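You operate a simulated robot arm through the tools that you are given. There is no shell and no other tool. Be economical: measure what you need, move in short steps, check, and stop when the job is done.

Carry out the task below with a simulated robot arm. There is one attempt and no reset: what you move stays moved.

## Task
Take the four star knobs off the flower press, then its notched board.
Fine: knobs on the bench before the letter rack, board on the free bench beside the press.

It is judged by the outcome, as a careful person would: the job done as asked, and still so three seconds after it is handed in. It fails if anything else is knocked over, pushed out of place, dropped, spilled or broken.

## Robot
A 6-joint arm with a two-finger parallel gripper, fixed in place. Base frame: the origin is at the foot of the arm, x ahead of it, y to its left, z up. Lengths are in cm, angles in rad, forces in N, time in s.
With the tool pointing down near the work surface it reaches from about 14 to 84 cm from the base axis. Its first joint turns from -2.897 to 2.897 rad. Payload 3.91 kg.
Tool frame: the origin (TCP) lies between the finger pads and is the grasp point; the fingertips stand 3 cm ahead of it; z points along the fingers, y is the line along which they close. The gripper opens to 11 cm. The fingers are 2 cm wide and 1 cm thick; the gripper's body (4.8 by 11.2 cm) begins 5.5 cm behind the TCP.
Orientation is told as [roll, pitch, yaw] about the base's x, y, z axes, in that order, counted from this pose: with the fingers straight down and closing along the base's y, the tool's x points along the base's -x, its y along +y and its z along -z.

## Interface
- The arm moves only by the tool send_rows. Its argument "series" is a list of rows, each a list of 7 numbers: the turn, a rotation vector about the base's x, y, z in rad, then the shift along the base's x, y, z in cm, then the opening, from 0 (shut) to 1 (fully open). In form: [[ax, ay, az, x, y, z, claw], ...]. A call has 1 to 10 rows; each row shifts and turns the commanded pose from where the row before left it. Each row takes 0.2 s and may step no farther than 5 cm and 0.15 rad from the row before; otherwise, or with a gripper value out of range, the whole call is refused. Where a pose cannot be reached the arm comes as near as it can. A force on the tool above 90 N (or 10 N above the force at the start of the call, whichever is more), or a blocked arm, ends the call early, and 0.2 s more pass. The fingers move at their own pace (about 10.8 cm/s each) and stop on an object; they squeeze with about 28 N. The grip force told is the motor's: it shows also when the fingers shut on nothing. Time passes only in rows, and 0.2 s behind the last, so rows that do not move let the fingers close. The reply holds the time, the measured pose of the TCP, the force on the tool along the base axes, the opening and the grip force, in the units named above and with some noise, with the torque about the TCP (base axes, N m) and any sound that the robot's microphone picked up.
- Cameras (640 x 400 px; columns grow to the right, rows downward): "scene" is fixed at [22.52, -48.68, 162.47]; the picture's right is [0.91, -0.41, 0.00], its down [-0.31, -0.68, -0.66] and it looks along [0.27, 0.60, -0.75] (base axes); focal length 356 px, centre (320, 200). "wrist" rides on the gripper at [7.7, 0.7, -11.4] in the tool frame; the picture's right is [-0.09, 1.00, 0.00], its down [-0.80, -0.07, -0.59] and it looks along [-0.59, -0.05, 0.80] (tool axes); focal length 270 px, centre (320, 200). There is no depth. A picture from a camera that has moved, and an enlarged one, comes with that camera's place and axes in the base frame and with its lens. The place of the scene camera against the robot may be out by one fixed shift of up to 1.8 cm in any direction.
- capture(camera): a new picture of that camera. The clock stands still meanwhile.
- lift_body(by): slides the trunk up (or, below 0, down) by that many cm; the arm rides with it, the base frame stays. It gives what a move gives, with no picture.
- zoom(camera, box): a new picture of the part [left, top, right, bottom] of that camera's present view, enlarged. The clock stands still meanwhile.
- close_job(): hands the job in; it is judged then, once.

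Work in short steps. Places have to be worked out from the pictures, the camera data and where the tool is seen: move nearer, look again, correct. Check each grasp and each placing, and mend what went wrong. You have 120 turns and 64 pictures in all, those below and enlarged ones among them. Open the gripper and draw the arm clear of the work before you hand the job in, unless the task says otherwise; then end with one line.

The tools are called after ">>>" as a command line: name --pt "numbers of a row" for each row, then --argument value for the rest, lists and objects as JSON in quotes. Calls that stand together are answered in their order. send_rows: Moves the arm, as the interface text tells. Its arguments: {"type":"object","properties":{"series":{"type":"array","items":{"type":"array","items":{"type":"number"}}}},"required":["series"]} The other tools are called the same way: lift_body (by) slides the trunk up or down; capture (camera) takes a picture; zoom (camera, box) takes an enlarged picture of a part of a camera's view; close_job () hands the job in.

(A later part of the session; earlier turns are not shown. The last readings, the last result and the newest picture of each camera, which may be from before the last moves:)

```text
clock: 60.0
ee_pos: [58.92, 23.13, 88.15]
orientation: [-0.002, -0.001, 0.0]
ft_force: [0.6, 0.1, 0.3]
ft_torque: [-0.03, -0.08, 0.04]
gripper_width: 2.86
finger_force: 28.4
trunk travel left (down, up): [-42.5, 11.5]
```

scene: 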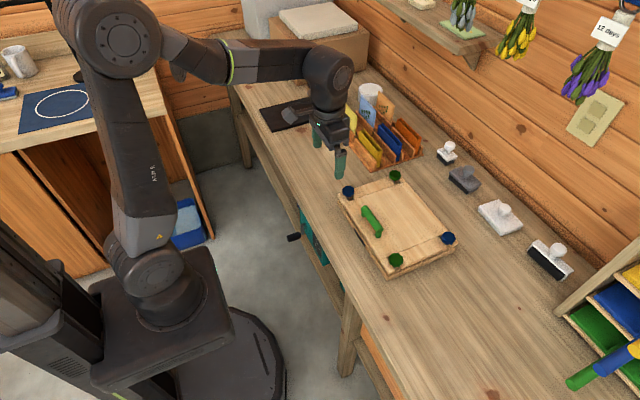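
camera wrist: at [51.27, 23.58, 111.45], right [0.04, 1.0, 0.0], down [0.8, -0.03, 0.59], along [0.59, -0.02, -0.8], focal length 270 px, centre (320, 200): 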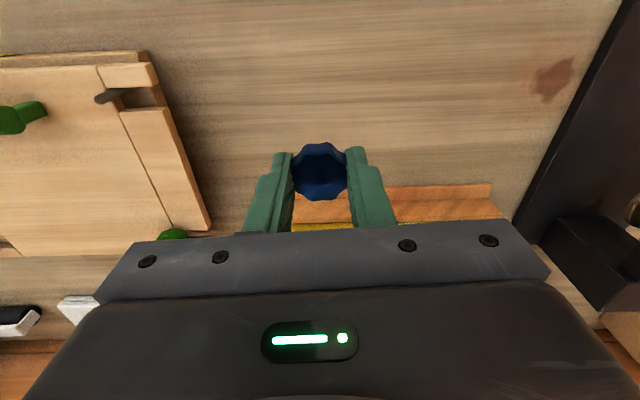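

No contact yet at z 88.15; I continue in 0.4 cm steps.

>>> send_rows --pt "0 0 0 0 0 -0.4 0" --pt "0 0 0 0 0 0 0"

>>> send_rows --pt "0 0 0 0 0 -0.3 0" --pt "0 0 0 0 0 0 0"

>>> send_rows --pt "0 0 0 0 0 -0.3 0" --pt "0 0 0 0 0 0 0"

```text
clock: 60.6
ee_pos: [58.96, 23.17, 88.02]
orientation: [0.001, -0.004, 0.002]
ft_force: [2.1, 0.5, 26.2]
ft_torque: [-0.43, 0.23, -0.18]
gripper_width: 2.85
finger_force: 28.0
trunk travel left (down, up): [-42.5, 11.5]
```

```text
clock: 61.2
ee_pos: [58.97, 23.09, 88.0]
orientation: [0.004, -0.009, 0.001]
ft_force: [6.3, 1.9, 57.6]
ft_torque: [-0.97, 0.35, -0.26]
gripper_width: 2.87
finger_force: 28.6
trunk travel left (down, up): [-42.5, 11.5]
```

```text
clock: 61.8
ee_pos: [58.96, 23.02, 87.94]
orientation: [0.007, -0.015, 0.002]
ft_force: [4.4, 0.6, 75.8]
ft_torque: [-1.37, 0.53, -0.02]
gripper_width: 2.84
finger_force: 28.1
trunk travel left (down, up): [-42.5, 11.5]
```

Contact is at TCP 88.0, so the bench is at about z 85. I relieve, open, and rise.

>>> send_rows --pt "0 0 0 0 0 0.4 0" --pt "0 0 0 0 0 0.4 0" --pt "0 0 0 0 0 0 0.4" --pt "0 0 0 0 0 0 0.5" --pt "0 0 0 0 0 0.5 0.5" --pt "0 0 0 0 0 3 0.5" --pt "0 0 0 0 0 4 0.5" --pt "0 0 0 0 0 4 0.5" --pt "0 0 0 0 0 0 0.5"

>>> capture --camera "wrist"

>>> zoom --camera "scene" --box '[300, 140, 480, 280]'

```text
clock: 63.8
ee_pos: [58.98, 23.02, 99.33]
orientation: [-0.001, -0.001, 0.0]
ft_force: [-0.3, 0.7, -0.8]
ft_torque: [-0.01, 0.01, -0.04]
gripper_width: 5.48
finger_force: 0.0
trunk travel left (down, up): [-42.5, 11.5]
```

```text
34 pictures are left
camera wrist: at [51.25, 23.91, 110.91], right [0.09, 1.0, 0.0], down [0.8, -0.07, 0.59], along [0.59, -0.05, -0.8], focal length 270 px, centre (320, 200)
```

wrist: 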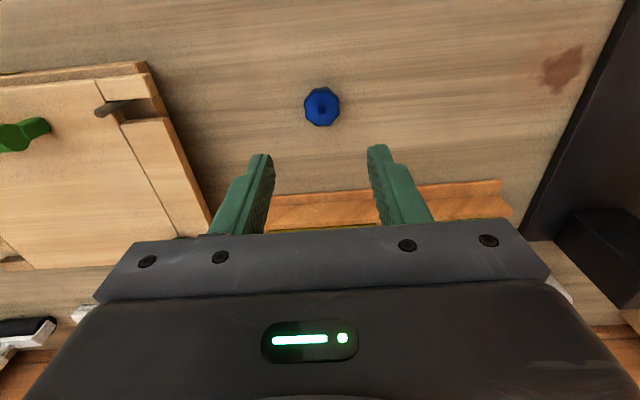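

```text
2.86 times, centred on (390, 210) of scene
camera zoom: at [22.52, -48.68, 162.47], right [0.91, -0.41, 0.0], down [-0.31, -0.68, -0.66], along [0.27, 0.6, -0.75], focal length 1018 px, centre (120, 171)
```

zoom: 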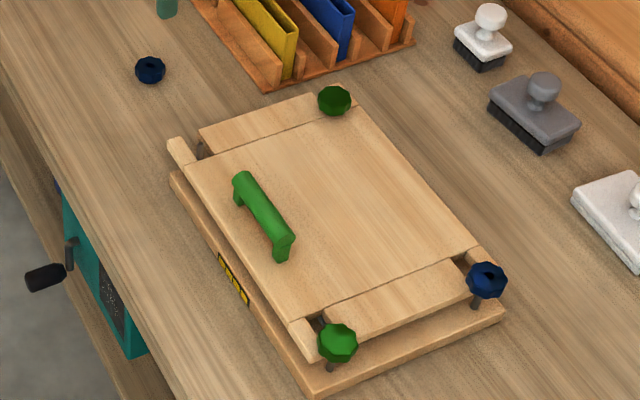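

One knob is placed. A label shows on the press side; I zoom in on it, since it may tell something about the knobs.

>>> zoom --camera "scene" --box '[350, 220, 382, 250]'

```text
13.33 times, centred on (366, 235) of scene
camera zoom: at [22.52, -48.68, 162.47], right [0.91, -0.41, 0.0], down [-0.31, -0.68, -0.66], along [0.27, 0.6, -0.75], focal length 4749 px, centre (-293, -267)
```

zoom: 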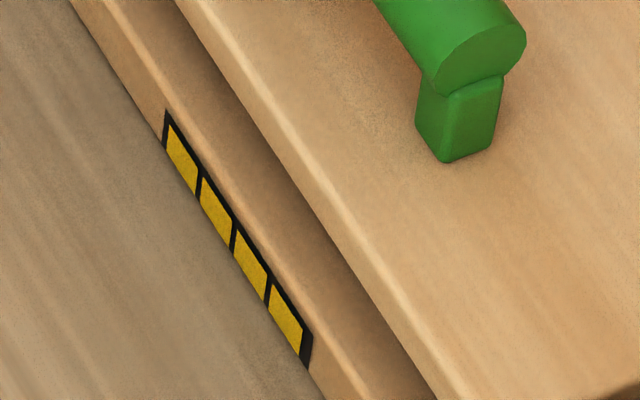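

The label shows four yellow segments that were dark before; I'll keep an eye on it. Next is the front green knob, expected near (56.9, -15.9). I travel there at a safe height.

>>> send_rows --pt "0 0 0 -0.5 -4 0 0.5" --pt "0 0 0 -0.5 -4 0 0.5" --pt "0 0 0 -0.5 -4 0 0.5" --pt "0 0 0 -0.5 -4 0 0.5" --pt "0 0 0 -0.2 -4 0 0.5" --pt "0 0 0 0 -4 0 0.5" --pt "0 0 0 0 -4 0 0.5" --pt "0 0 0 0 -4 0 0.5" --pt "0 0 0 0 -4 0 0.5" --pt "0 0 0 0 -3 0 0.5"

>>> capture --camera "wrist"

```text
clock: 66.0
ee_pos: [56.81, -16.09, 99.42]
orientation: [-0.001, 0.001, 0.001]
ft_force: [0.8, -0.5, 0.8]
ft_torque: [0.0, -0.04, -0.02]
gripper_width: 5.51
finger_force: 0.0
trunk travel left (down, up): [-42.5, 11.5]
```

```text
31 pictures are left
camera wrist: at [49.15, -15.18, 110.94], right [0.09, 1.0, 0.0], down [0.8, -0.07, 0.59], along [0.59, -0.05, -0.8], focal length 270 px, centre (320, 200)
```

wrist: 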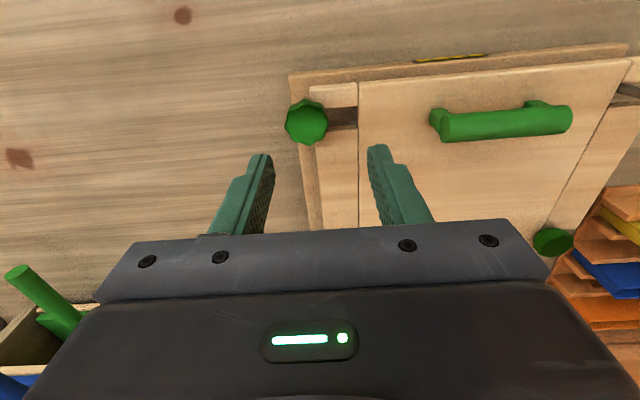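

The knob is at (56.4, -16.8). I rotate to yaw -2.5 above it, then descend to TCP 92.1.

>>> send_rows --pt "0 0 -0.15 -0.4 -0.7 0 0.5" --pt "0 0 -0.15 0 0 0 0.5" --pt "0 0 -0.15 0 0 0 0.5" --pt "0 0 -0.15 0 0 0 0.5" --pt "0 0 -0.15 0 0 0 0.5" --pt "0 0 -0.15 0 0 0 0.5" --pt "0 0 -0.15 0 0 0 0.5" --pt "0 0 -0.15 0 0 0 0.5" --pt "0 0 -0.15 0 0 0 0.5" --pt "0 0 -0.15 0 0 0 0.5"

>>> send_rows --pt "0 0 -0.15 0 0 0 0.5" --pt "0 0 -0.15 0 0 0 0.5" --pt "0 0 -0.15 0 0 0 0.5" --pt "0 0 -0.15 0 0 0 0.5" --pt "0 0 -0.15 0 0 0 0.5" --pt "0 0 -0.15 0 0 -1 0.5" --pt "0 0 -0.1 0 0 -2 0.5" --pt "0 0 0 0 0 -2 0.5" --pt "0 0 0 0 0 0 0.5"

>>> capture --camera "wrist"

```text
clock: 68.2
ee_pos: [56.39, -16.59, 99.42]
orientation: [-0.001, 0.001, -1.501]
ft_force: [-0.4, 0.3, -0.5]
ft_torque: [-0.02, -0.03, 0.0]
gripper_width: 5.5
finger_force: 0.0
trunk travel left (down, up): [-42.5, 11.5]
```

```text
clock: 70.2
ee_pos: [56.48, -16.59, 94.33]
orientation: [0.0, 0.001, -2.499]
ft_force: [0.0, -0.3, -0.3]
ft_torque: [-0.01, -0.04, -0.05]
gripper_width: 5.49
finger_force: 0.0
trunk travel left (down, up): [-42.5, 11.5]
```

```text
30 pictures are left
camera wrist: at [62.97, -12.31, 105.88], right [0.53, -0.85, 0.0], down [-0.68, -0.42, 0.59], along [-0.51, -0.31, -0.8], focal length 270 px, centre (320, 200)
```

wrist: 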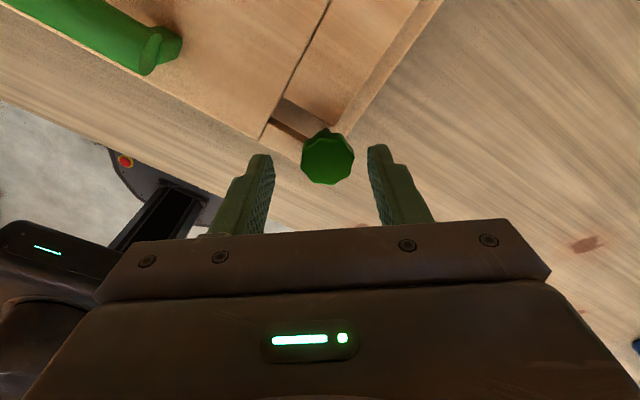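

Well centred: the knob is at (56.6, -16.65). I descend to 92.2, close, and do a first 1 rad counter-clockwise turn with no lift.

>>> send_rows --pt "0 0 0 0.1 -0.05 -1 0.5" --pt "0 0 0 0 0 -1.1 0.5" --pt "0 0 0 0 0 0 0" --pt "0 0 0 0 0 0 0" --pt "0 0 0 0 0 0 0"

>>> send_rows --pt "0 0 0.15 0 0 0.01 0" --pt "0 0 0.15 0 0 0.01 0" --pt "0 0 0.15 0 0 0.01 0" --pt "0 0 0.15 0 0 0.01 0" --pt "0 0 0.15 0 0 0.01 0" --pt "0 0 0.15 0 0 0.01 0"

```text
clock: 71.4
ee_pos: [56.66, -16.84, 92.23]
orientation: [0.002, 0.0, -2.499]
ft_force: [14.5, -13.1, 4.8]
ft_torque: [-0.15, -0.35, 0.06]
gripper_width: 3.04
finger_force: 28.3
trunk travel left (down, up): [-42.5, 11.5]
```

```text
clock: 72.8
ee_pos: [56.5, -17.63, 92.39]
orientation: [0.0, 0.0, -1.6]
ft_force: [7.2, -62.2, 4.1]
ft_torque: [-1.92, -0.19, -1.31]
gripper_width: 2.82
finger_force: 28.1
trunk travel left (down, up): [-42.5, 11.5]
```

A large sideways force (-62 N in y) appeared and the tool moved 0.9 cm off. I stop and look.

>>> zoom --camera "scene" --box '[350, 220, 450, 290]'

>>> zoom --camera "wrist" --box '[160, 50, 480, 250]'

```text
5.71 times, centred on (400, 255) of scene
camera zoom: at [22.52, -48.68, 162.47], right [0.91, -0.41, 0.0], down [-0.31, -0.68, -0.66], along [0.27, 0.6, -0.75], focal length 2035 px, centre (-137, -114)
```

zoom: 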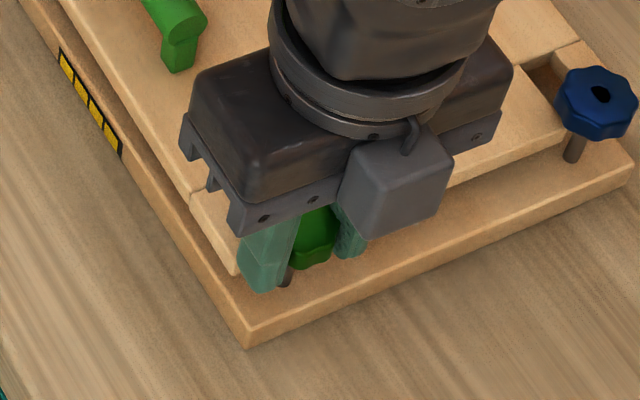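

```text
2.00 times, centred on (320, 150) of wrist
camera zoom: at [57.38, -9.71, 103.84], right [0.99, -0.11, 0.0], down [-0.09, -0.8, 0.6], along [-0.07, -0.59, -0.8], focal length 541 px, centre (320, 300)
```

zoom: 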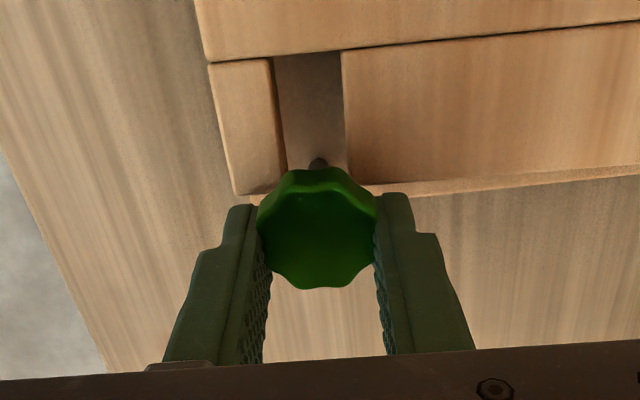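

The bolt is fine: the knob is still at y≈-16.9, but the fingers slid off-centre because a tip caught the board's end. I open, raise by 0.7 cm, recentre and go back to the start yaw.

>>> send_rows --pt "0 0 0 0 -0.8 0 0" --pt "0 0 0 0 0 0 0.5" --pt "0 0 0 0 0 0 0.5" --pt "0 0 0 0 0 0.7 0.5" --pt "0 0 -0.15 0 0.6 0.5 0.5" --pt "0 0 -0.15 0 0 0 0.5" --pt "0 0 -0.15 0 0 0 0.5" --pt "0 0 -0.15 0 0 0 0.5" --pt "0 0 -0.15 0 0 0 0.5" --pt "0 0 -0.15 0 0 0 0.5"

>>> capture --camera "wrist"

```text
clock: 75.0
ee_pos: [56.47, -16.79, 93.52]
orientation: [0.0, 0.0, -2.501]
ft_force: [-0.4, 0.8, 0.1]
ft_torque: [0.0, -0.04, 0.0]
gripper_width: 5.52
finger_force: 0.1
trunk travel left (down, up): [-42.5, 11.5]
```

```text
27 pictures are left
camera wrist: at [63.1, -12.61, 105.11], right [0.53, -0.85, 0.0], down [-0.68, -0.42, 0.59], along [-0.51, -0.31, -0.8], focal length 270 px, centre (320, 200)
```

wrist: 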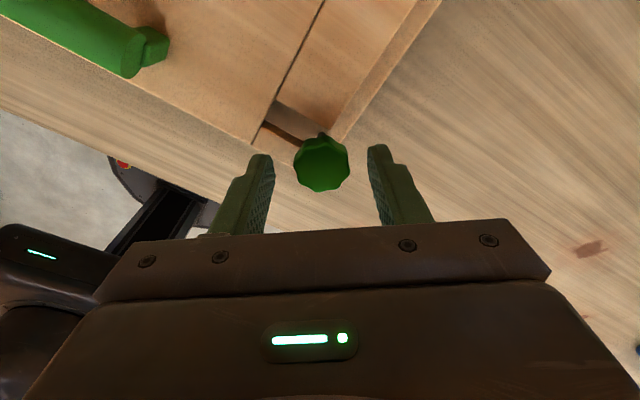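

The knob is unmoved at (56.5, -16.7). I descend to 92.75 (tips 0.8 cm above the board), close, and turn, checking early.

>>> send_rows --pt "0 0 0 0.03 0.03 -0.75 0.5" --pt "0 0 0 0 0 0 0" --pt "0 0 0 0 0 0 0" --pt "0 0 0 0 0 0 0" --pt "0 0 0.15 0 0 0 0" --pt "0 0 0.15 0 0 0.01 0" --pt "0 0 0.15 0 0 0.01 0"

>>> send_rows --pt "0 0 0.15 0 0 0.01 0" --pt "0 0 0.15 0 0 0.01 0" --pt "0 0 0.15 0 0 0.01 0" --pt "0 0 0.15 0 0 0.01 0" --pt "0 0 0 0 0 0.0 0"

```text
clock: 76.6
ee_pos: [56.51, -16.84, 92.84]
orientation: [0.001, 0.0, -2.046]
ft_force: [1.5, -6.9, 0.3]
ft_torque: [-0.2, -0.01, 0.02]
gripper_width: 2.87
finger_force: 27.7
trunk travel left (down, up): [-42.5, 11.5]
```

```text
clock: 77.8
ee_pos: [56.43, -16.88, 92.81]
orientation: [-0.001, 0.0, -1.447]
ft_force: [-4.3, -5.4, 0.2]
ft_torque: [-0.17, 0.09, -0.01]
gripper_width: 2.83
finger_force: 28.5
trunk travel left (down, up): [-42.5, 11.5]
```

Turning freely with small forces. I continue to about yaw +2.6.

>>> send_rows --pt "0 0 0.15 0 0 0.01 0" --pt "0 0 0.15 0 0 0.01 0" --pt "0 0 0.15 0 0 0.01 0" --pt "0 0 0.15 0 0 0.01 0" --pt "0 0 0.15 0 0 0.01 0" --pt "0 0 0.15 0 0 0.01 0" --pt "0 0 0.15 0 0 0.01 0" --pt "0 0 0.15 0 0 0.01 0" --pt "0 0 0.15 0 0 0.01 0" --pt "0 0 0.15 0 0 0.01 0"

>>> send_rows --pt "0 0 0.15 0 0 0.01 0" --pt "0 0 0.15 0 0 0.01 0" --pt "0 0 0.15 0 0 0.01 0" --pt "0 0 0.15 0 0 0.01 0" --pt "0 0 0.15 0 0 0.01 0" --pt "0 0 0.15 0 0 0.01 0" --pt "0 0 0.15 0 0 0.01 0" --pt "0 0 0.15 0 0 0.01 0" --pt "0 0 0.15 0 0 0.01 0" --pt "0 0 0.15 0 0 0.01 0"

>>> send_rows --pt "0 0 0.15 0 0 0.01 0" --pt "0 0 0.15 0 0 0.01 0" --pt "0 0 0.15 0 0 0.01 0" --pt "0 0 0.15 0 0 0.01 0" --pt "0 0 0.15 0 0 0.01 0" --pt "0 0 0.15 0 0 0.01 0" --pt "0 0 0.15 0 0 0.01 0" --pt "0 0 0 0 0 0 0"

>>> zoom --camera "scene" --box '[350, 220, 450, 290]'

```text
clock: 80.0
ee_pos: [56.32, -16.92, 92.98]
orientation: [0.002, -0.001, 0.052]
ft_force: [-15.1, -12.8, -2.5]
ft_torque: [-0.38, 0.46, -0.02]
gripper_width: 2.86
finger_force: 27.8
trunk travel left (down, up): [-42.5, 11.5]
```

```text
clock: 82.2
ee_pos: [56.66, -16.98, 93.01]
orientation: [-0.003, -0.002, 1.551]
ft_force: [-4.9, -18.3, -0.4]
ft_torque: [-0.06, 0.11, -0.01]
gripper_width: 2.82
finger_force: 27.8
trunk travel left (down, up): [-42.5, 11.5]
```

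```text
clock: 84.0
ee_pos: [56.54, -17.13, 93.13]
orientation: [0.0, -0.001, 2.601]
ft_force: [-4.4, -17.1, 0.4]
ft_torque: [-0.11, 0.55, -0.02]
gripper_width: 2.85
finger_force: 27.6
trunk travel left (down, up): [-42.5, 11.5]
```

```text
5.71 times, centred on (400, 255) of scene
camera zoom: at [22.52, -48.68, 162.47], right [0.91, -0.41, 0.0], down [-0.31, -0.68, -0.66], along [0.27, 0.6, -0.75], focal length 2035 px, centre (-137, -114)
```

zoom: 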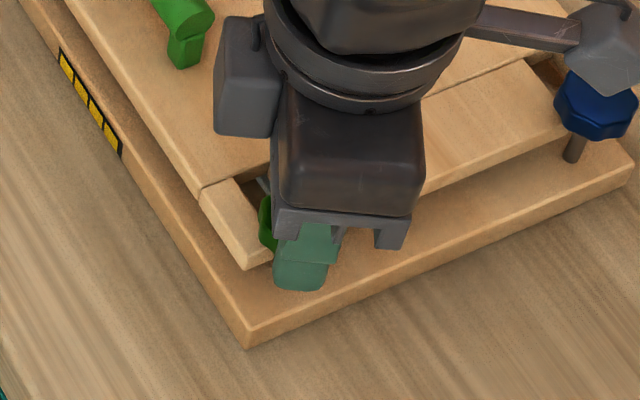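

Turned 5.1 rad with low torque. I open, rewind in place at this height with recentring, and regrip.

>>> send_rows --pt "0 0 0 0 -0.1 0 0.5" --pt "0 0 0 0 0 0 0.5" --pt "0 0 -0.15 0 0 0 0.5" --pt "0 0 -0.15 0 0 0 0.5" --pt "0 0 -0.15 0 0 0 0.5" --pt "0 0 -0.15 0 0 0 0.5" --pt "0 0 -0.15 0 0 0 0.5" --pt "0 0 -0.15 0 0 0 0.5" --pt "0 0 -0.15 0 0 0 0.5" --pt "0 0 -0.15 0 0 0 0.5"

>>> send_rows --pt "0 0 -0.15 0 0 0 0.5" --pt "0 0 -0.15 0 0 0 0.5" --pt "0 0 -0.15 0 0 0 0.5" --pt "0 0 -0.15 0 0 0 0.5" --pt "0 0 -0.15 0 0 0 0.5" --pt "0 0 -0.15 0 0 0 0.5" --pt "0 0 -0.15 0 0 0 0.5" --pt "0 0 -0.15 0 0 0 0.5" --pt "0 0 -0.15 0 0 0 0.5" --pt "0 0 -0.15 0 0 0 0.5"

>>> send_rows --pt "0 0 -0.15 0 0 0 0.5" --pt "0 0 -0.15 0 0 0 0.5" --pt "0 0 -0.15 0 0 0 0.5" --pt "0 0 -0.15 0 0 0 0.5" --pt "0 0 -0.15 0 0 0 0.5" --pt "0 0 -0.15 0 0 0 0.5" --pt "0 0 0 0 0 -0.2 0" --pt "0 0 0 0 0 0 0" --pt "0 0 0 0 0 0 0"

>>> send_rows --pt "0 0 0.15 0 0 0.01 0" --pt "0 0 0.15 0 0 0.01 0" --pt "0 0 0.15 0 0 0.01 0" --pt "0 0 0.15 0 0 0.01 0" --pt "0 0 0 0 0 0 0"

```text
clock: 86.2
ee_pos: [56.59, -16.89, 93.13]
orientation: [-0.001, 0.0, 1.396]
ft_force: [0.4, -0.2, 0.0]
ft_torque: [0.0, -0.03, -0.01]
gripper_width: 5.49
finger_force: 0.1
trunk travel left (down, up): [-42.5, 11.5]
```

```text
clock: 88.4
ee_pos: [56.52, -16.87, 93.18]
orientation: [0.001, 0.0, -0.103]
ft_force: [-0.9, 0.0, -0.4]
ft_torque: [0.0, -0.02, 0.0]
gripper_width: 5.51
finger_force: 0.1
trunk travel left (down, up): [-42.5, 11.5]
```

```text
clock: 90.4
ee_pos: [56.42, -16.86, 92.96]
orientation: [-0.001, -0.003, -1.001]
ft_force: [-0.3, -3.4, 8.1]
ft_torque: [-0.1, 0.07, 0.02]
gripper_width: 3.03
finger_force: 28.0
trunk travel left (down, up): [-42.5, 11.5]
```

```text
clock: 91.6
ee_pos: [56.62, -16.89, 92.94]
orientation: [0.0, -0.001, -0.397]
ft_force: [0.4, 0.0, 1.0]
ft_torque: [0.0, 0.01, 0.06]
gripper_width: 3.06
finger_force: 27.3
trunk travel left (down, up): [-42.5, 11.5]
```

Forces vanished after about 5.7 rad in total. I test with a gentle 0.3 cm lift.

>>> send_rows --pt "0 0 0 0 0 0.15 0" --pt "0 0 0 0 0 0.15 0" --pt "0 0 0 0 0 0 0"

```text
clock: 92.4
ee_pos: [56.53, -16.97, 93.15]
orientation: [0.001, 0.0, -0.399]
ft_force: [0.5, 0.1, -0.8]
ft_torque: [0.03, -0.01, -0.03]
gripper_width: 3.04
finger_force: 28.2
trunk travel left (down, up): [-42.5, 11.5]
```

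No resistance, so I lift slowly further and check the grip.

>>> send_rows --pt "0 0 0 0 0 0.3 0" --pt "0 0 0 0 0 0.3 0" --pt "0 0 0 0 0 0.3 0" --pt "0 0 0 0 0 0.4 0" --pt "0 0 0 0 0 0.5 0" --pt "0 0 0 0 0 1 0" --pt "0 0 0 0 0 1 0" --pt "0 0 0 0 0 2 0" --pt "0 0 0 0 0 0 0"

>>> capture --camera "scene"

```text
clock: 94.4
ee_pos: [56.45, -16.85, 99.02]
orientation: [0.001, 0.0, -0.4]
ft_force: [0.0, -0.5, -0.5]
ft_torque: [0.03, 0.01, 0.0]
gripper_width: 3.03
finger_force: 28.3
trunk travel left (down, up): [-42.5, 11.5]
```

```text
25 pictures are left
```

scene: 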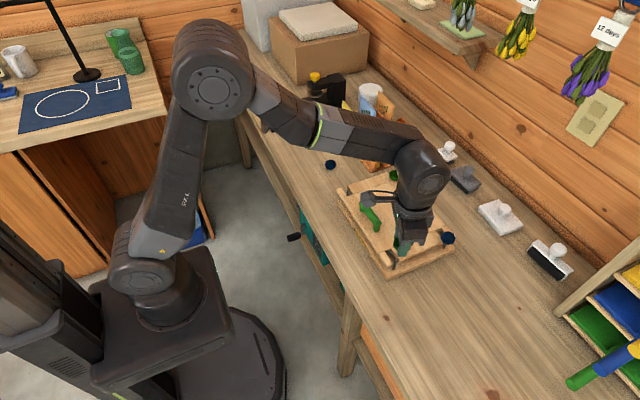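

Held (width 3.03). I carry it to (59, 30) beside the first knob, squaring the yaw on the way.

>>> send_rows --pt "0 0 0.15 0 4.6 0 0" --pt "0 0 0.15 0 4.7 0 0" --pt "0 0 0.1 0 4.7 0 0" --pt "0 0 0 0 4.7 0 0" --pt "0 0 0 0.5 4.7 0 0" --pt "0 0 0 0.5 4.7 0 0" --pt "0 0 0 0.5 4.7 0 0" --pt "0 0 0 0.5 4.7 0 0" --pt "0 0 0 0.5 4.7 0 0" --pt "0 0 0 0 4.7 0 0"

>>> send_rows --pt "0 0 0 0 0 -4 0" --pt "0 0 0 0 0 -4 0" --pt "0 0 0 0 0 -2 0" --pt "0 0 0 0 0 -0.5 0" --pt "0 0 0 0 0 0 0"

```text
clock: 96.6
ee_pos: [59.05, 30.1, 98.91]
orientation: [0.0, 0.0, 0.0]
ft_force: [0.6, -0.2, -0.5]
ft_torque: [-0.02, 0.03, -0.02]
gripper_width: 3.06
finger_force: 27.8
trunk travel left (down, up): [-42.5, 11.5]
```

```text
clock: 97.8
ee_pos: [59.09, 30.0, 88.56]
orientation: [0.0, 0.001, 0.0]
ft_force: [0.7, 0.0, -0.7]
ft_torque: [-0.05, 0.01, 0.02]
gripper_width: 3.05
finger_force: 28.3
trunk travel left (down, up): [-42.5, 11.5]
```

I go down the last bit, release and rise.

>>> send_rows --pt "0 0 0 0 0 -0.2 0" --pt "0 0 0 0 0 -0.2 0" --pt "0 0 0 0 0 0 0"

>>> send_rows --pt "0 0 0 0 0 0 0.35" --pt "0 0 0 0 0 0 0.5" --pt "0 0 0 0 0 0.5 0.5" --pt "0 0 0 0 0 3 0.5" --pt "0 0 0 0 0 4 0.5" --pt "0 0 0 0 0 4 0.5" --pt "0 0 0 0 0 0 0.5"

>>> capture --camera "wrist"

```text
clock: 98.6
ee_pos: [58.96, 29.88, 88.09]
orientation: [-0.001, -0.001, 0.0]
ft_force: [-0.2, 0.0, 0.3]
ft_torque: [-0.03, -0.03, -0.02]
gripper_width: 3.04
finger_force: 28.1
trunk travel left (down, up): [-42.5, 11.5]
```

```text
clock: 100.2
ee_pos: [58.92, 29.89, 99.76]
orientation: [-0.001, -0.001, 0.0]
ft_force: [-0.1, -0.9, -0.2]
ft_torque: [-0.02, 0.02, 0.03]
gripper_width: 5.5
finger_force: 0.0
trunk travel left (down, up): [-42.5, 11.5]
```

```text
24 pictures are left
camera wrist: at [51.23, 30.75, 111.24], right [0.09, 1.0, 0.0], down [0.8, -0.07, 0.59], along [0.59, -0.05, -0.8], focal length 270 px, centre (320, 200)
```

wrist: 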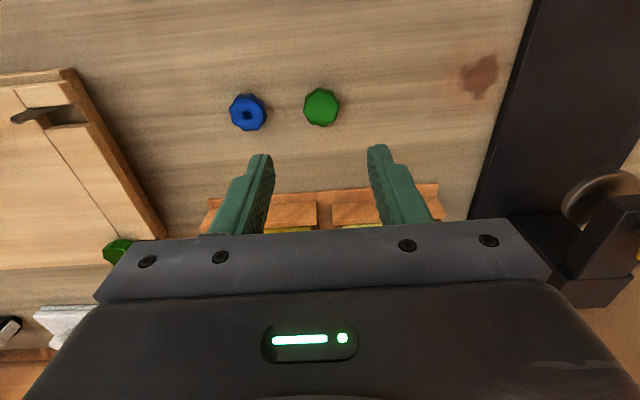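

Two knobs are down. The back green knob works out at (71.2, 7.2). I move in y first to stay clear of the rack, then in x, rotating toward yaw -2.7.

>>> send_rows --pt "0 0 -0.15 0 -4.5 0 0.5" --pt "0 0 -0.15 0 -4.5 0 0.5" --pt "0 0 -0.15 0 -4.6 0 0.5" --pt "0 0 -0.15 0 -4.6 0 0.5" --pt "0 0 -0.15 0 -4.5 0 0.5" --pt "0 0 -0.15 4 0 0 0.5" --pt "0 0 -0.15 4 0 0 0.5" --pt "0 0 -0.15 4.2 0 0 0.5" --pt "0 0 -0.15 0 0 0 0.5" --pt "0 0 -0.15 0 0 0 0.5"

>>> send_rows --pt "0 0 -0.15 0 0 0 0.5" --pt "0 0 -0.15 0 0 0 0.5" --pt "0 0 -0.15 0 0 0 0.5" --pt "0 0 -0.15 0 0 0 0.5" --pt "0 0 -0.15 0 0 0 0.5" --pt "0 0 -0.15 0 0 0 0.5" --pt "0 0 -0.15 0 0 -2 0.5" --pt "0 0 -0.15 0 0 -2 0.5" --pt "0 0 0 0 0 0 0.5"

>>> capture --camera "wrist"

```text
clock: 102.4
ee_pos: [71.29, 7.19, 99.67]
orientation: [0.001, -0.001, -1.5]
ft_force: [-0.5, -0.6, 0.0]
ft_torque: [0.0, -0.02, 0.01]
gripper_width: 5.53
finger_force: 0.0
trunk travel left (down, up): [-42.5, 11.5]
```

```text
clock: 104.4
ee_pos: [71.28, 7.2, 95.67]
orientation: [0.0, 0.0, -2.701]
ft_force: [1.1, -0.1, 0.1]
ft_torque: [0.05, -0.01, -0.02]
gripper_width: 5.5
finger_force: 0.0
trunk travel left (down, up): [-42.5, 11.5]
```

```text
23 pictures are left
camera wrist: at [78.53, 10.1, 107.23], right [0.35, -0.94, 0.0], down [-0.75, -0.28, 0.59], along [-0.56, -0.21, -0.8], focal length 270 px, centre (320, 200)
```

wrist: 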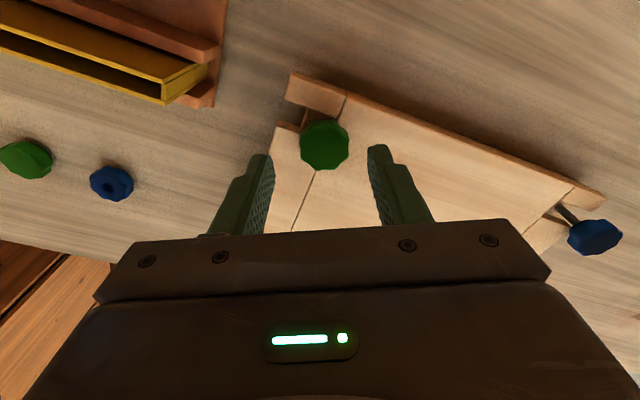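

The knob is at (71.55, 7.15) and the last blue one is near (71.7, -16.7). I correct x by 0.3, descend to 92.75, close and start unscrewing.

>>> send_rows --pt "0 0 0 0.3 -0.03 -1 0.5" --pt "0 0 0 0 0 -1.9 0.5" --pt "0 0 0 0 0 0 0" --pt "0 0 0 0 0 0 0" --pt "0 0 0 0 0 0 0" --pt "0 0 0.15 0 0 0 0" --pt "0 0 0.15 0 0 0.01 0" --pt "0 0 0.15 0 0 0.01 0"

>>> send_rows --pt "0 0 0.15 0 0 0.01 0" --pt "0 0 0.15 0 0 0.01 0" --pt "0 0 0.15 0 0 0.01 0" --pt "0 0 0.15 0 0 0.01 0" --pt "0 0 0.15 0 0 0.01 0"

```text
clock: 106.2
ee_pos: [71.58, 7.15, 92.67]
orientation: [0.002, 0.0, -2.247]
ft_force: [4.5, -6.3, -0.7]
ft_torque: [-0.21, -0.15, 0.03]
gripper_width: 2.87
finger_force: 28.3
trunk travel left (down, up): [-42.5, 11.5]
```

```text
clock: 107.4
ee_pos: [71.5, 7.25, 92.74]
orientation: [-0.002, 0.0, -1.498]
ft_force: [-2.2, -7.9, -4.1]
ft_torque: [-0.24, 0.04, -0.02]
gripper_width: 2.85
finger_force: 28.2
trunk travel left (down, up): [-42.5, 11.5]
```

Turning freely. I continue to about yaw +2.85.

>>> send_rows --pt "0 0 0.15 0 0 0.01 0" --pt "0 0 0.15 0 0 0.01 0" --pt "0 0 0.15 0 0 0.01 0" --pt "0 0 0.15 0 0 0.01 0" --pt "0 0 0.15 0 0 0.01 0" --pt "0 0 0.15 0 0 0.01 0" --pt "0 0 0.15 0 0 0.01 0" --pt "0 0 0.15 0 0 0.01 0" --pt "0 0 0.15 0 0 0.01 0" --pt "0 0 0.15 0 0 0.01 0"

>>> send_rows --pt "0 0 0.15 0 0 0.01 0" --pt "0 0 0.15 0 0 0.01 0" --pt "0 0 0.15 0 0 0.01 0" --pt "0 0 0.15 0 0 0.01 0" --pt "0 0 0.15 0 0 0.01 0" --pt "0 0 0.15 0 0 0.01 0" --pt "0 0 0.15 0 0 0.01 0" --pt "0 0 0.15 0 0 0.01 0" --pt "0 0 0.15 0 0 0.01 0" --pt "0 0 0.15 0 0 0.01 0"

>>> send_rows --pt "0 0 0.15 0 0 0.01 0" --pt "0 0 0.15 0 0 0.01 0" --pt "0 0 0.15 0 0 0.01 0" --pt "0 0 0.15 0 0 0.01 0" --pt "0 0 0.15 0 0 0.01 0" --pt "0 0 0.15 0 0 0.01 0" --pt "0 0 0.15 0 0 0.01 0" --pt "0 0 0.15 0 0 0.01 0" --pt "0 0 0.15 0 0 0.01 0" --pt "0 0 0 0 0 0 0"

```text
clock: 109.6
ee_pos: [71.43, 7.15, 92.9]
orientation: [0.0, 0.0, 0.003]
ft_force: [-18.7, -17.1, -9.9]
ft_torque: [-0.35, 0.43, 0.0]
gripper_width: 2.85
finger_force: 28.3
trunk travel left (down, up): [-42.5, 11.5]
```

```text
clock: 111.8
ee_pos: [71.48, 7.01, 93.16]
orientation: [0.001, -0.003, 1.502]
ft_force: [-5.6, -15.8, -1.2]
ft_torque: [-0.25, 0.21, 0.01]
gripper_width: 2.82
finger_force: 28.3
trunk travel left (down, up): [-42.5, 11.5]
```

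```text
clock: 114.0
ee_pos: [71.36, 7.12, 93.26]
orientation: [-0.001, -0.001, 2.85]
ft_force: [-16.4, -16.3, -1.3]
ft_torque: [-0.34, 0.74, 0.01]
gripper_width: 2.85
finger_force: 27.9
trunk travel left (down, up): [-42.5, 11.5]
```

Still laterally constrained after 5.55 rad, so a little more is needed. I open, rewind by about 2.1 rad, regrip and turn on.

>>> send_rows --pt "0 0 0 -0.12 -0.12 0 0.5" --pt "0 0 0 0 0 0 0.5" --pt "0 0 -0.15 0 0 0 0.5" --pt "0 0 -0.15 0 0 0 0.5" --pt "0 0 -0.15 0 0 0 0.5" --pt "0 0 -0.15 0 0 0 0.5" --pt "0 0 -0.15 0 0 0 0.5" --pt "0 0 -0.15 0 0 0 0.5" --pt "0 0 -0.15 0 0 0 0.5" --pt "0 0 -0.15 0 0 0 0.5"

>>> send_rows --pt "0 0 -0.15 0 0 0 0.5" --pt "0 0 -0.15 0 0 0 0.5" --pt "0 0 -0.15 0 0 0 0.5" --pt "0 0 -0.15 0 0 0 0.5" --pt "0 0 -0.15 0 0 0 0.5" --pt "0 0 -0.15 0 0 0 0.5" --pt "0 0 0 0 0 -0.15 0" --pt "0 0 0 0 0 0 0" --pt "0 0 0 0 0 0 0"

>>> send_rows --pt "0 0 0.15 0 0 0.01 0" --pt "0 0 0.15 0 0 0.01 0" --pt "0 0 0.15 0 0 0.01 0" --pt "0 0 0.15 0 0 0.01 0" --pt "0 0 0 0 0 0 0"

>>> send_rows --pt "0 0 0.15 0 0 0.01 0" --pt "0 0 0.15 0 0 0.01 0" --pt "0 0 0.15 0 0 0.01 0" --pt "0 0 0.15 0 0 0.01 0" --pt "0 0 0 0 0 0 0"

```text
clock: 116.2
ee_pos: [71.41, 7.22, 93.12]
orientation: [0.0, -0.001, 1.647]
ft_force: [0.4, -0.1, -0.5]
ft_torque: [0.0, 0.0, -0.01]
gripper_width: 5.49
finger_force: 0.1
trunk travel left (down, up): [-42.5, 11.5]
```

```text
clock: 118.2
ee_pos: [71.56, 7.13, 92.99]
orientation: [-0.001, 0.001, 0.747]
ft_force: [7.3, -4.5, 5.6]
ft_torque: [-0.13, -0.19, 0.0]
gripper_width: 3.01
finger_force: 27.6
trunk travel left (down, up): [-42.5, 11.5]
```

```text
clock: 119.4
ee_pos: [71.49, 7.04, 93.08]
orientation: [-0.003, 0.001, 1.352]
ft_force: [13.2, -6.2, 9.8]
ft_torque: [-0.15, -0.28, 0.01]
gripper_width: 3.03
finger_force: 28.2
trunk travel left (down, up): [-42.5, 11.5]
```

```text
clock: 120.6
ee_pos: [71.31, 7.14, 93.0]
orientation: [0.0, 0.0, 1.951]
ft_force: [0.6, -0.6, -1.0]
ft_torque: [-0.02, -0.03, 0.0]
gripper_width: 3.03
finger_force: 28.5
trunk travel left (down, up): [-42.5, 11.5]
```

Forces dropped to zero after about 6.7 rad. I test with a gentle lift.

>>> send_rows --pt "0 0 0.1 0 0 0.15 0" --pt "0 0 0 0 0 0.15 0" --pt "0 0 0 0 0 0 0"

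>>> send_rows --pt "0 0 0 0 0 0.15 0" --pt "0 0 0 0 0 0.15 0" --pt "0 0 0 0 0 0.3 0" --pt "0 0 0 0 0 0.3 0" --pt "0 0 0 0 0 0 0"

```text
clock: 121.4
ee_pos: [71.5, 7.05, 93.35]
orientation: [0.0, -0.001, 2.052]
ft_force: [0.6, -0.4, -0.6]
ft_torque: [0.0, -0.01, 0.0]
gripper_width: 3.01
finger_force: 27.8
trunk travel left (down, up): [-42.5, 11.5]
```

```text
clock: 122.6
ee_pos: [71.45, 7.16, 94.16]
orientation: [0.0, 0.0, 2.049]
ft_force: [0.2, -1.1, -0.2]
ft_torque: [0.01, 0.03, 0.02]
gripper_width: 3.01
finger_force: 28.1
trunk travel left (down, up): [-42.5, 11.5]
```

Free and held. I raise it, come back in x first, then travel to (59, 37), unwinding the yaw.

>>> send_rows --pt "0 0 0 0 0 2 0" --pt "0 0 0 0 0 3 0" --pt "0 0 -0.15 0 0 1 0" --pt "0 0 -0.15 -4 0 0 0" --pt "0 0 -0.15 -4 0 0 0" --pt "0 0 -0.15 -4.4 0 0 0" --pt "0 0 -0.15 0 4 0 0" --pt "0 0 -0.15 0 4 0 0" --pt "0 0 -0.15 0 4 0 0" --pt "0 0 -0.15 0 4 0 0"

>>> send_rows --pt "0 0 -0.15 0 4 0 0" --pt "0 0 -0.15 0 4 0 0" --pt "0 0 -0.15 0 3 0 0" --pt "0 0 -0.15 0 3 0 0" --pt "0 0 -0.15 0 0 0 0" --pt "0 0 -0.1 0 0 -3 0" --pt "0 0 0 0 0 -4 0" --pt "0 0 0 0 0 -3 0" --pt "0 0 0 0 0 -1 0" --pt "0 0 0 0 0 0 0"

```text
clock: 124.8
ee_pos: [58.95, 23.34, 100.18]
orientation: [0.0, 0.003, 0.849]
ft_force: [-0.6, 0.0, -0.4]
ft_torque: [0.03, 0.01, 0.0]
gripper_width: 2.98
finger_force: 28.3
trunk travel left (down, up): [-42.5, 11.5]
```

```text
clock: 127.0
ee_pos: [58.95, 37.24, 89.36]
orientation: [0.0, 0.001, 0.0]
ft_force: [-0.1, 0.7, 0.0]
ft_torque: [0.02, 0.0, -0.01]
gripper_width: 3.01
finger_force: 27.6
trunk travel left (down, up): [-42.5, 11.5]
```

>>> send_rows --pt "0 0 0 0 0 -0.6 0" --pt "0 0 0 0 0 -0.5 0" --pt "0 0 0 0 0 -0.1 0" --pt "0 0 0 0 0 0 0"

>>> send_rows --pt "0 0 0 0 0 0 0.35" --pt "0 0 0 0 0 0 0.5" --pt "0 0 0 0 0 0.5 0.5" --pt "0 0 0 0 0 3 0.5" --pt "0 0 0 0 0 4 0.5" --pt "0 0 0 0 0 4 0.5" --pt "0 0 0 0 0 0 0.5"

>>> capture --camera "scene"

```text
clock: 128.0
ee_pos: [59.01, 37.2, 88.11]
orientation: [0.0, 0.001, 0.001]
ft_force: [0.6, 1.1, -0.2]
ft_torque: [-0.01, 0.01, 0.02]
gripper_width: 3.01
finger_force: 27.8
trunk travel left (down, up): [-42.5, 11.5]
```

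```text
clock: 129.6
ee_pos: [59.02, 37.1, 99.62]
orientation: [0.0, -0.001, -0.001]
ft_force: [0.0, -1.0, 0.6]
ft_torque: [0.01, -0.01, -0.01]
gripper_width: 5.51
finger_force: 0.1
trunk travel left (down, up): [-42.5, 11.5]
```

```text
22 pictures are left
```

scene: 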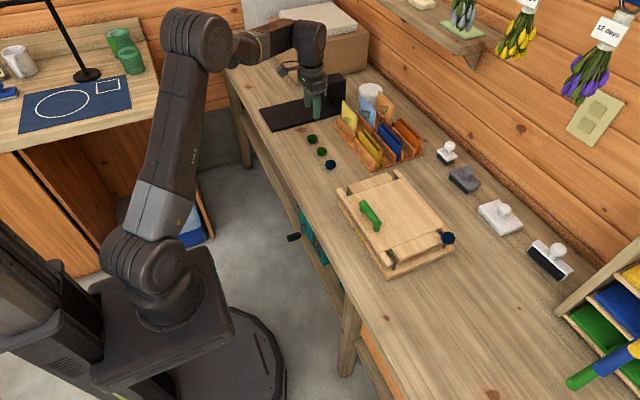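

Three knobs stand in a row. I travel to the last blue knob, expected near (71.65, -16.7), rotating toward yaw -2.9.

>>> send_rows --pt "0 0 0 0 -4.9 0 0.5" --pt "0 0 0 0 -4.9 0 0.5" --pt "0 0 0 0 -4.9 0 0.5" --pt "0 0 -0.15 0 -4.9 0 0.5" --pt "0 0 -0.15 0 -4.9 0 0.5" --pt "0 0 -0.15 0 -4.9 0 0.5" --pt "0 0 -0.15 0 -4.9 0 0.5" --pt "0 0 -0.15 0 -4.9 0 0.5" --pt "0 0 -0.15 0 -4.9 0 0.5" --pt "0 0 -0.15 0 -4.9 0 0.5"

>>> send_rows --pt "0 0 -0.15 3 -4.8 0 0.5" --pt "0 0 -0.15 4.5 0 0 0.5" --pt "0 0 -0.15 4.5 0 0 0.5" --pt "0 0 -0.15 0.6 0 0 0.5" --pt "0 0 -0.15 0 0 0 0.5" --pt "0 0 -0.15 0 0 0 0.5" --pt "0 0 -0.15 0 0 0 0.5" --pt "0 0 -0.15 0 0 0 0.5" --pt "0 0 -0.15 0 0 0 0.5" --pt "0 0 -0.15 0 0 0 0.5"

>>> send_rows --pt "0 0 -0.15 0 0 0 0.5" --pt "0 0 -0.15 0 0 -2 0.5" --pt "0 0 0 0 0 -2 0.5" --pt "0 0 0 0 0 0 0.5"

>>> capture --camera "wrist"

```text
clock: 131.8
ee_pos: [58.96, -12.06, 99.6]
orientation: [0.0, 0.001, -1.05]
ft_force: [0.6, -0.2, -0.1]
ft_torque: [-0.06, 0.0, 0.0]
gripper_width: 5.48
finger_force: 0.0
trunk travel left (down, up): [-42.5, 11.5]
```

```text
refused: row 1 steps farther than a row can; nothing moved
```

```text
clock: 132.8
ee_pos: [59.06, -11.86, 95.57]
orientation: [0.0, 0.001, -1.35]
ft_force: [1.1, 0.2, -0.5]
ft_torque: [0.01, 0.01, 0.01]
gripper_width: 5.49
finger_force: 0.0
trunk travel left (down, up): [-42.5, 11.5]
```

```text
21 pictures are left
camera wrist: at [57.98, -4.08, 107.11], right [0.99, 0.13, 0.0], down [0.11, -0.8, 0.59], along [0.08, -0.59, -0.8], focal length 270 px, centre (320, 200)
```

wrist: 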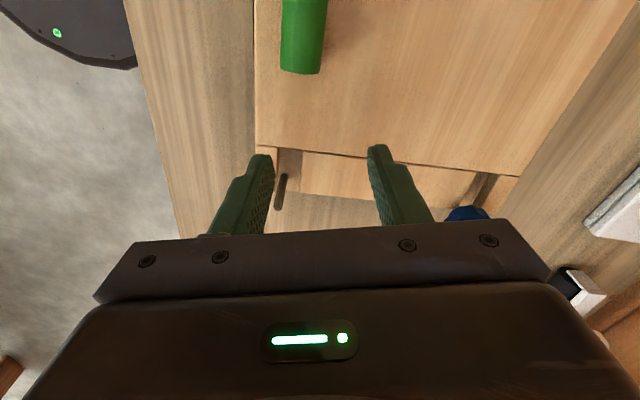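

One call was refused (step too long), but nothing was touched. I rise again and continue in shorter steps.

>>> send_rows --pt "0 0 0 0 0 3.5 0.5" --pt "0 0 -0.15 0 -4.8 0 0.5" --pt "0 0 -0.15 4.5 0 0 0.5" --pt "0 0 -0.15 4.5 0 0 0.5" --pt "0 0 -0.15 3.6 0 0 0.5" --pt "0 0 -0.15 0 0 0 0.5" --pt "0 0 -0.15 0 0 0 0.5" --pt "0 0 -0.15 0 0 0 0.5" --pt "0 0 -0.15 0 0 0 0.5" --pt "0 0 -0.15 0 0 0 0.5"

>>> send_rows --pt "0 0 -0.15 0 0 -1.5 0.5" --pt "0 0 -0.05 0 0 -2 0.5" --pt "0 0 0 0 0 0 0.5"

>>> capture --camera "wrist"

```text
clock: 135.0
ee_pos: [71.61, -16.64, 99.03]
orientation: [0.0, 0.0, -2.7]
ft_force: [0.1, 0.1, 0.3]
ft_torque: [0.01, 0.0, 0.02]
gripper_width: 5.48
finger_force: 0.0
trunk travel left (down, up): [-42.5, 11.5]
```

```text
clock: 135.8
ee_pos: [71.53, -16.68, 95.65]
orientation: [0.0, 0.0, -2.899]
ft_force: [-0.1, 0.1, 0.1]
ft_torque: [-0.01, -0.03, -0.03]
gripper_width: 5.51
finger_force: 0.0
trunk travel left (down, up): [-42.5, 11.5]
```

```text
20 pictures are left
camera wrist: at [79.23, -15.33, 107.11], right [0.15, -0.99, 0.0], down [-0.79, -0.12, 0.59], along [-0.59, -0.09, -0.8], focal length 270 px, centre (320, 200)
```

wrist: 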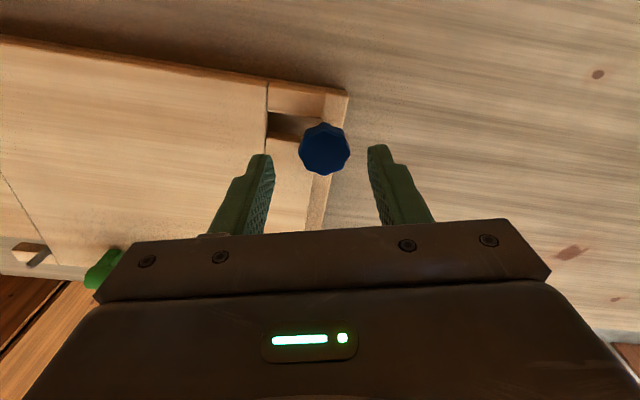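

The knob is centred at (71.64, -16.75). I descend to 92.75, close, and unscrew.

>>> send_rows --pt "0 0 0 0.02 -0.1 -1 0.5" --pt "0 0 0 0 0 -1.9 0.5" --pt "0 0 0 0 0 0 0" --pt "0 0 0 0 0 0 0" --pt "0 0 0 0 0 0 0" --pt "0 0 0.15 0 0 0 0" --pt "0 0 0.15 0 0 0.01 0" --pt "0 0 0.15 0 0 0.01 0"

>>> send_rows --pt "0 0 0.15 0 0 0.01 0" --pt "0 0 0.15 0 0 0.01 0" --pt "0 0 0.15 0 0 0.01 0" --pt "0 0 0.15 0 0 0.01 0" --pt "0 0 0.15 0 0 0.01 0"

```text
clock: 137.6
ee_pos: [71.65, -16.86, 92.59]
orientation: [0.0, -0.002, -2.444]
ft_force: [2.8, -7.9, -0.2]
ft_torque: [-0.28, -0.05, 0.04]
gripper_width: 3.02
finger_force: 28.2
trunk travel left (down, up): [-42.5, 11.5]
```

```text
clock: 138.8
ee_pos: [71.5, -16.72, 92.68]
orientation: [-0.002, 0.0, -1.697]
ft_force: [-6.5, -4.9, 0.2]
ft_torque: [-0.23, 0.21, -0.02]
gripper_width: 3.05
finger_force: 27.9
trunk travel left (down, up): [-42.5, 11.5]
```

>>> send_rows --pt "0 0 0.15 -0.05 0 0.01 0" --pt "0 0 0.15 0 0 0.01 0" --pt "0 0 0.15 0 0 0.01 0" --pt "0 0 0.15 0 0 0.01 0" --pt "0 0 0.15 0 0 0.01 0" --pt "0 0 0.15 0 0 0.01 0" --pt "0 0 0.15 0 0 0.01 0" --pt "0 0 0.15 0 0 0.01 0" --pt "0 0 0.15 0 0 0.01 0" --pt "0 0 0.15 0 0 0.01 0"

>>> send_rows --pt "0 0 0.15 0 0 0.01 0" --pt "0 0 0.15 0 0 0.01 0" --pt "0 0 0.15 0 0 0.01 0" --pt "0 0 0.15 0 0 0.01 0" --pt "0 0 0.15 0 0 0.01 0" --pt "0 0 0.15 0 0 0.01 0" --pt "0 0 0.15 0 0 0.01 0" --pt "0 0 0.15 0 0 0.01 0" --pt "0 0 0.15 0 0 0.01 0" --pt "0 0 0.15 0 0 0.01 0"

>>> send_rows --pt "0 0 0.15 0 0 0.01 0" --pt "0 0 0.15 0 0 0.01 0" --pt "0 0 0.15 0 0 0.01 0" --pt "0 0 0.15 0 0 0.01 0" --pt "0 0 0.15 0 0 0.01 0" --pt "0 0 0.15 0 0 0.01 0" --pt "0 0 0.15 0 0 0.01 0" --pt "0 0 0.15 0 0 0.01 0" --pt "0 0 0 0 0 0 0"

```text
clock: 141.0
ee_pos: [71.47, -16.93, 92.83]
orientation: [-0.001, -0.002, -0.197]
ft_force: [-17.2, -11.8, -5.9]
ft_torque: [-0.3, 0.5, -0.02]
gripper_width: 3.01
finger_force: 28.3
trunk travel left (down, up): [-42.5, 11.5]
```

```text
clock: 143.2
ee_pos: [71.56, -16.72, 92.95]
orientation: [0.0, -0.001, 1.303]
ft_force: [0.1, -5.7, -0.3]
ft_torque: [0.11, -0.06, 0.02]
gripper_width: 2.87
finger_force: 28.3
trunk travel left (down, up): [-42.5, 11.5]
```

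```text
clock: 145.2
ee_pos: [71.28, -16.75, 92.99]
orientation: [-0.001, -0.002, 2.502]
ft_force: [-23.7, -1.0, -4.0]
ft_torque: [0.08, 0.72, -0.04]
gripper_width: 2.83
finger_force: 28.4
trunk travel left (down, up): [-42.5, 11.5]
```

After 5.4 rad it is still on the thread. I rewind about 2.1 rad with a small x correction, regrip and go on.

>>> send_rows --pt "0 0 0 -0.15 0 0 0.5" --pt "0 0 0 0 0 0 0.5" --pt "0 0 -0.15 0 0 0 0.5" --pt "0 0 -0.15 0 0 0 0.5" --pt "0 0 -0.15 0 0 0 0.5" --pt "0 0 -0.15 0 0 0 0.5" --pt "0 0 -0.15 0 0 0 0.5" --pt "0 0 -0.15 0 0 0 0.5" --pt "0 0 -0.15 0 0 0 0.5" --pt "0 0 -0.15 0 0 0 0.5"

>>> send_rows --pt "0 0 -0.15 0 0 0 0.5" --pt "0 0 -0.15 0 0 0 0.5" --pt "0 0 -0.15 0 0 0 0.5" --pt "0 0 -0.15 0 0 0 0.5" --pt "0 0 -0.15 0 0 0 0.5" --pt "0 0 -0.15 0 0 0 0.5" --pt "0 0 0 0 0 -0.15 0" --pt "0 0 0 0 0 0 0" --pt "0 0 0 0 0 0 0"

>>> send_rows --pt "0 0 0.15 0 0 0.01 0" --pt "0 0 0.15 0 0 0.01 0" --pt "0 0 0.15 0 0 0.01 0" --pt "0 0 0.15 0 0 0.01 0" --pt "0 0 0 0 0 0 0"

>>> send_rows --pt "0 0 0.15 0 0 0.01 0" --pt "0 0 0.15 0 0 0.01 0" --pt "0 0 0.15 0 0 0.01 0" --pt "0 0 0.15 0 0 0.01 0" --pt "0 0 0 0 0 0 0"

```text
clock: 147.4
ee_pos: [71.4, -16.78, 93.1]
orientation: [0.001, -0.001, 1.297]
ft_force: [0.5, -0.1, 0.1]
ft_torque: [-0.06, -0.01, -0.02]
gripper_width: 5.52
finger_force: 0.0
trunk travel left (down, up): [-42.5, 11.5]
```

```text
clock: 149.4
ee_pos: [71.53, -17.03, 93.03]
orientation: [-0.001, -0.003, 0.399]
ft_force: [9.9, -11.8, 8.4]
ft_torque: [-0.29, -0.19, 0.01]
gripper_width: 3.03
finger_force: 28.2
trunk travel left (down, up): [-42.5, 11.5]
```

```text
clock: 150.6
ee_pos: [71.54, -16.89, 92.85]
orientation: [-0.001, -0.003, 1.001]
ft_force: [18.2, -16.9, 15.5]
ft_torque: [-0.47, -0.53, -0.04]
gripper_width: 3.01
finger_force: 28.4
trunk travel left (down, up): [-42.5, 11.5]
```

```text
clock: 151.8
ee_pos: [71.41, -16.74, 92.84]
orientation: [0.003, -0.001, 1.599]
ft_force: [0.3, 0.5, 0.3]
ft_torque: [0.0, -0.01, 0.03]
gripper_width: 2.84
finger_force: 27.4
trunk travel left (down, up): [-42.5, 11.5]
```

Forces dropped to zero, so it should be free. I lift gently.

>>> send_rows --pt "0 0 0.1 0 0 0.15 0" --pt "0 0 0 0 0 0.15 0" --pt "0 0 0 0 0 0 0"

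>>> send_rows --pt "0 0 0 0 0 0.15 0" --pt "0 0 0 0 0 0.15 0" --pt "0 0 0 0 0 0.3 0" --pt "0 0 0 0 0 0.3 0" --pt "0 0 0 0 0 0 0"

```text
clock: 152.6
ee_pos: [71.31, -16.6, 93.24]
orientation: [0.0, -0.001, 1.7]
ft_force: [0.6, 0.0, -0.3]
ft_torque: [0.02, 0.04, 0.01]
gripper_width: 2.85
finger_force: 27.6
trunk travel left (down, up): [-42.5, 11.5]
```

```text
clock: 153.8
ee_pos: [71.42, -16.77, 94.04]
orientation: [-0.001, 0.0, 1.7]
ft_force: [-0.5, 0.6, 0.4]
ft_torque: [0.01, 0.01, 0.01]
gripper_width: 2.83
finger_force: 28.2
trunk travel left (down, up): [-42.5, 11.5]
```

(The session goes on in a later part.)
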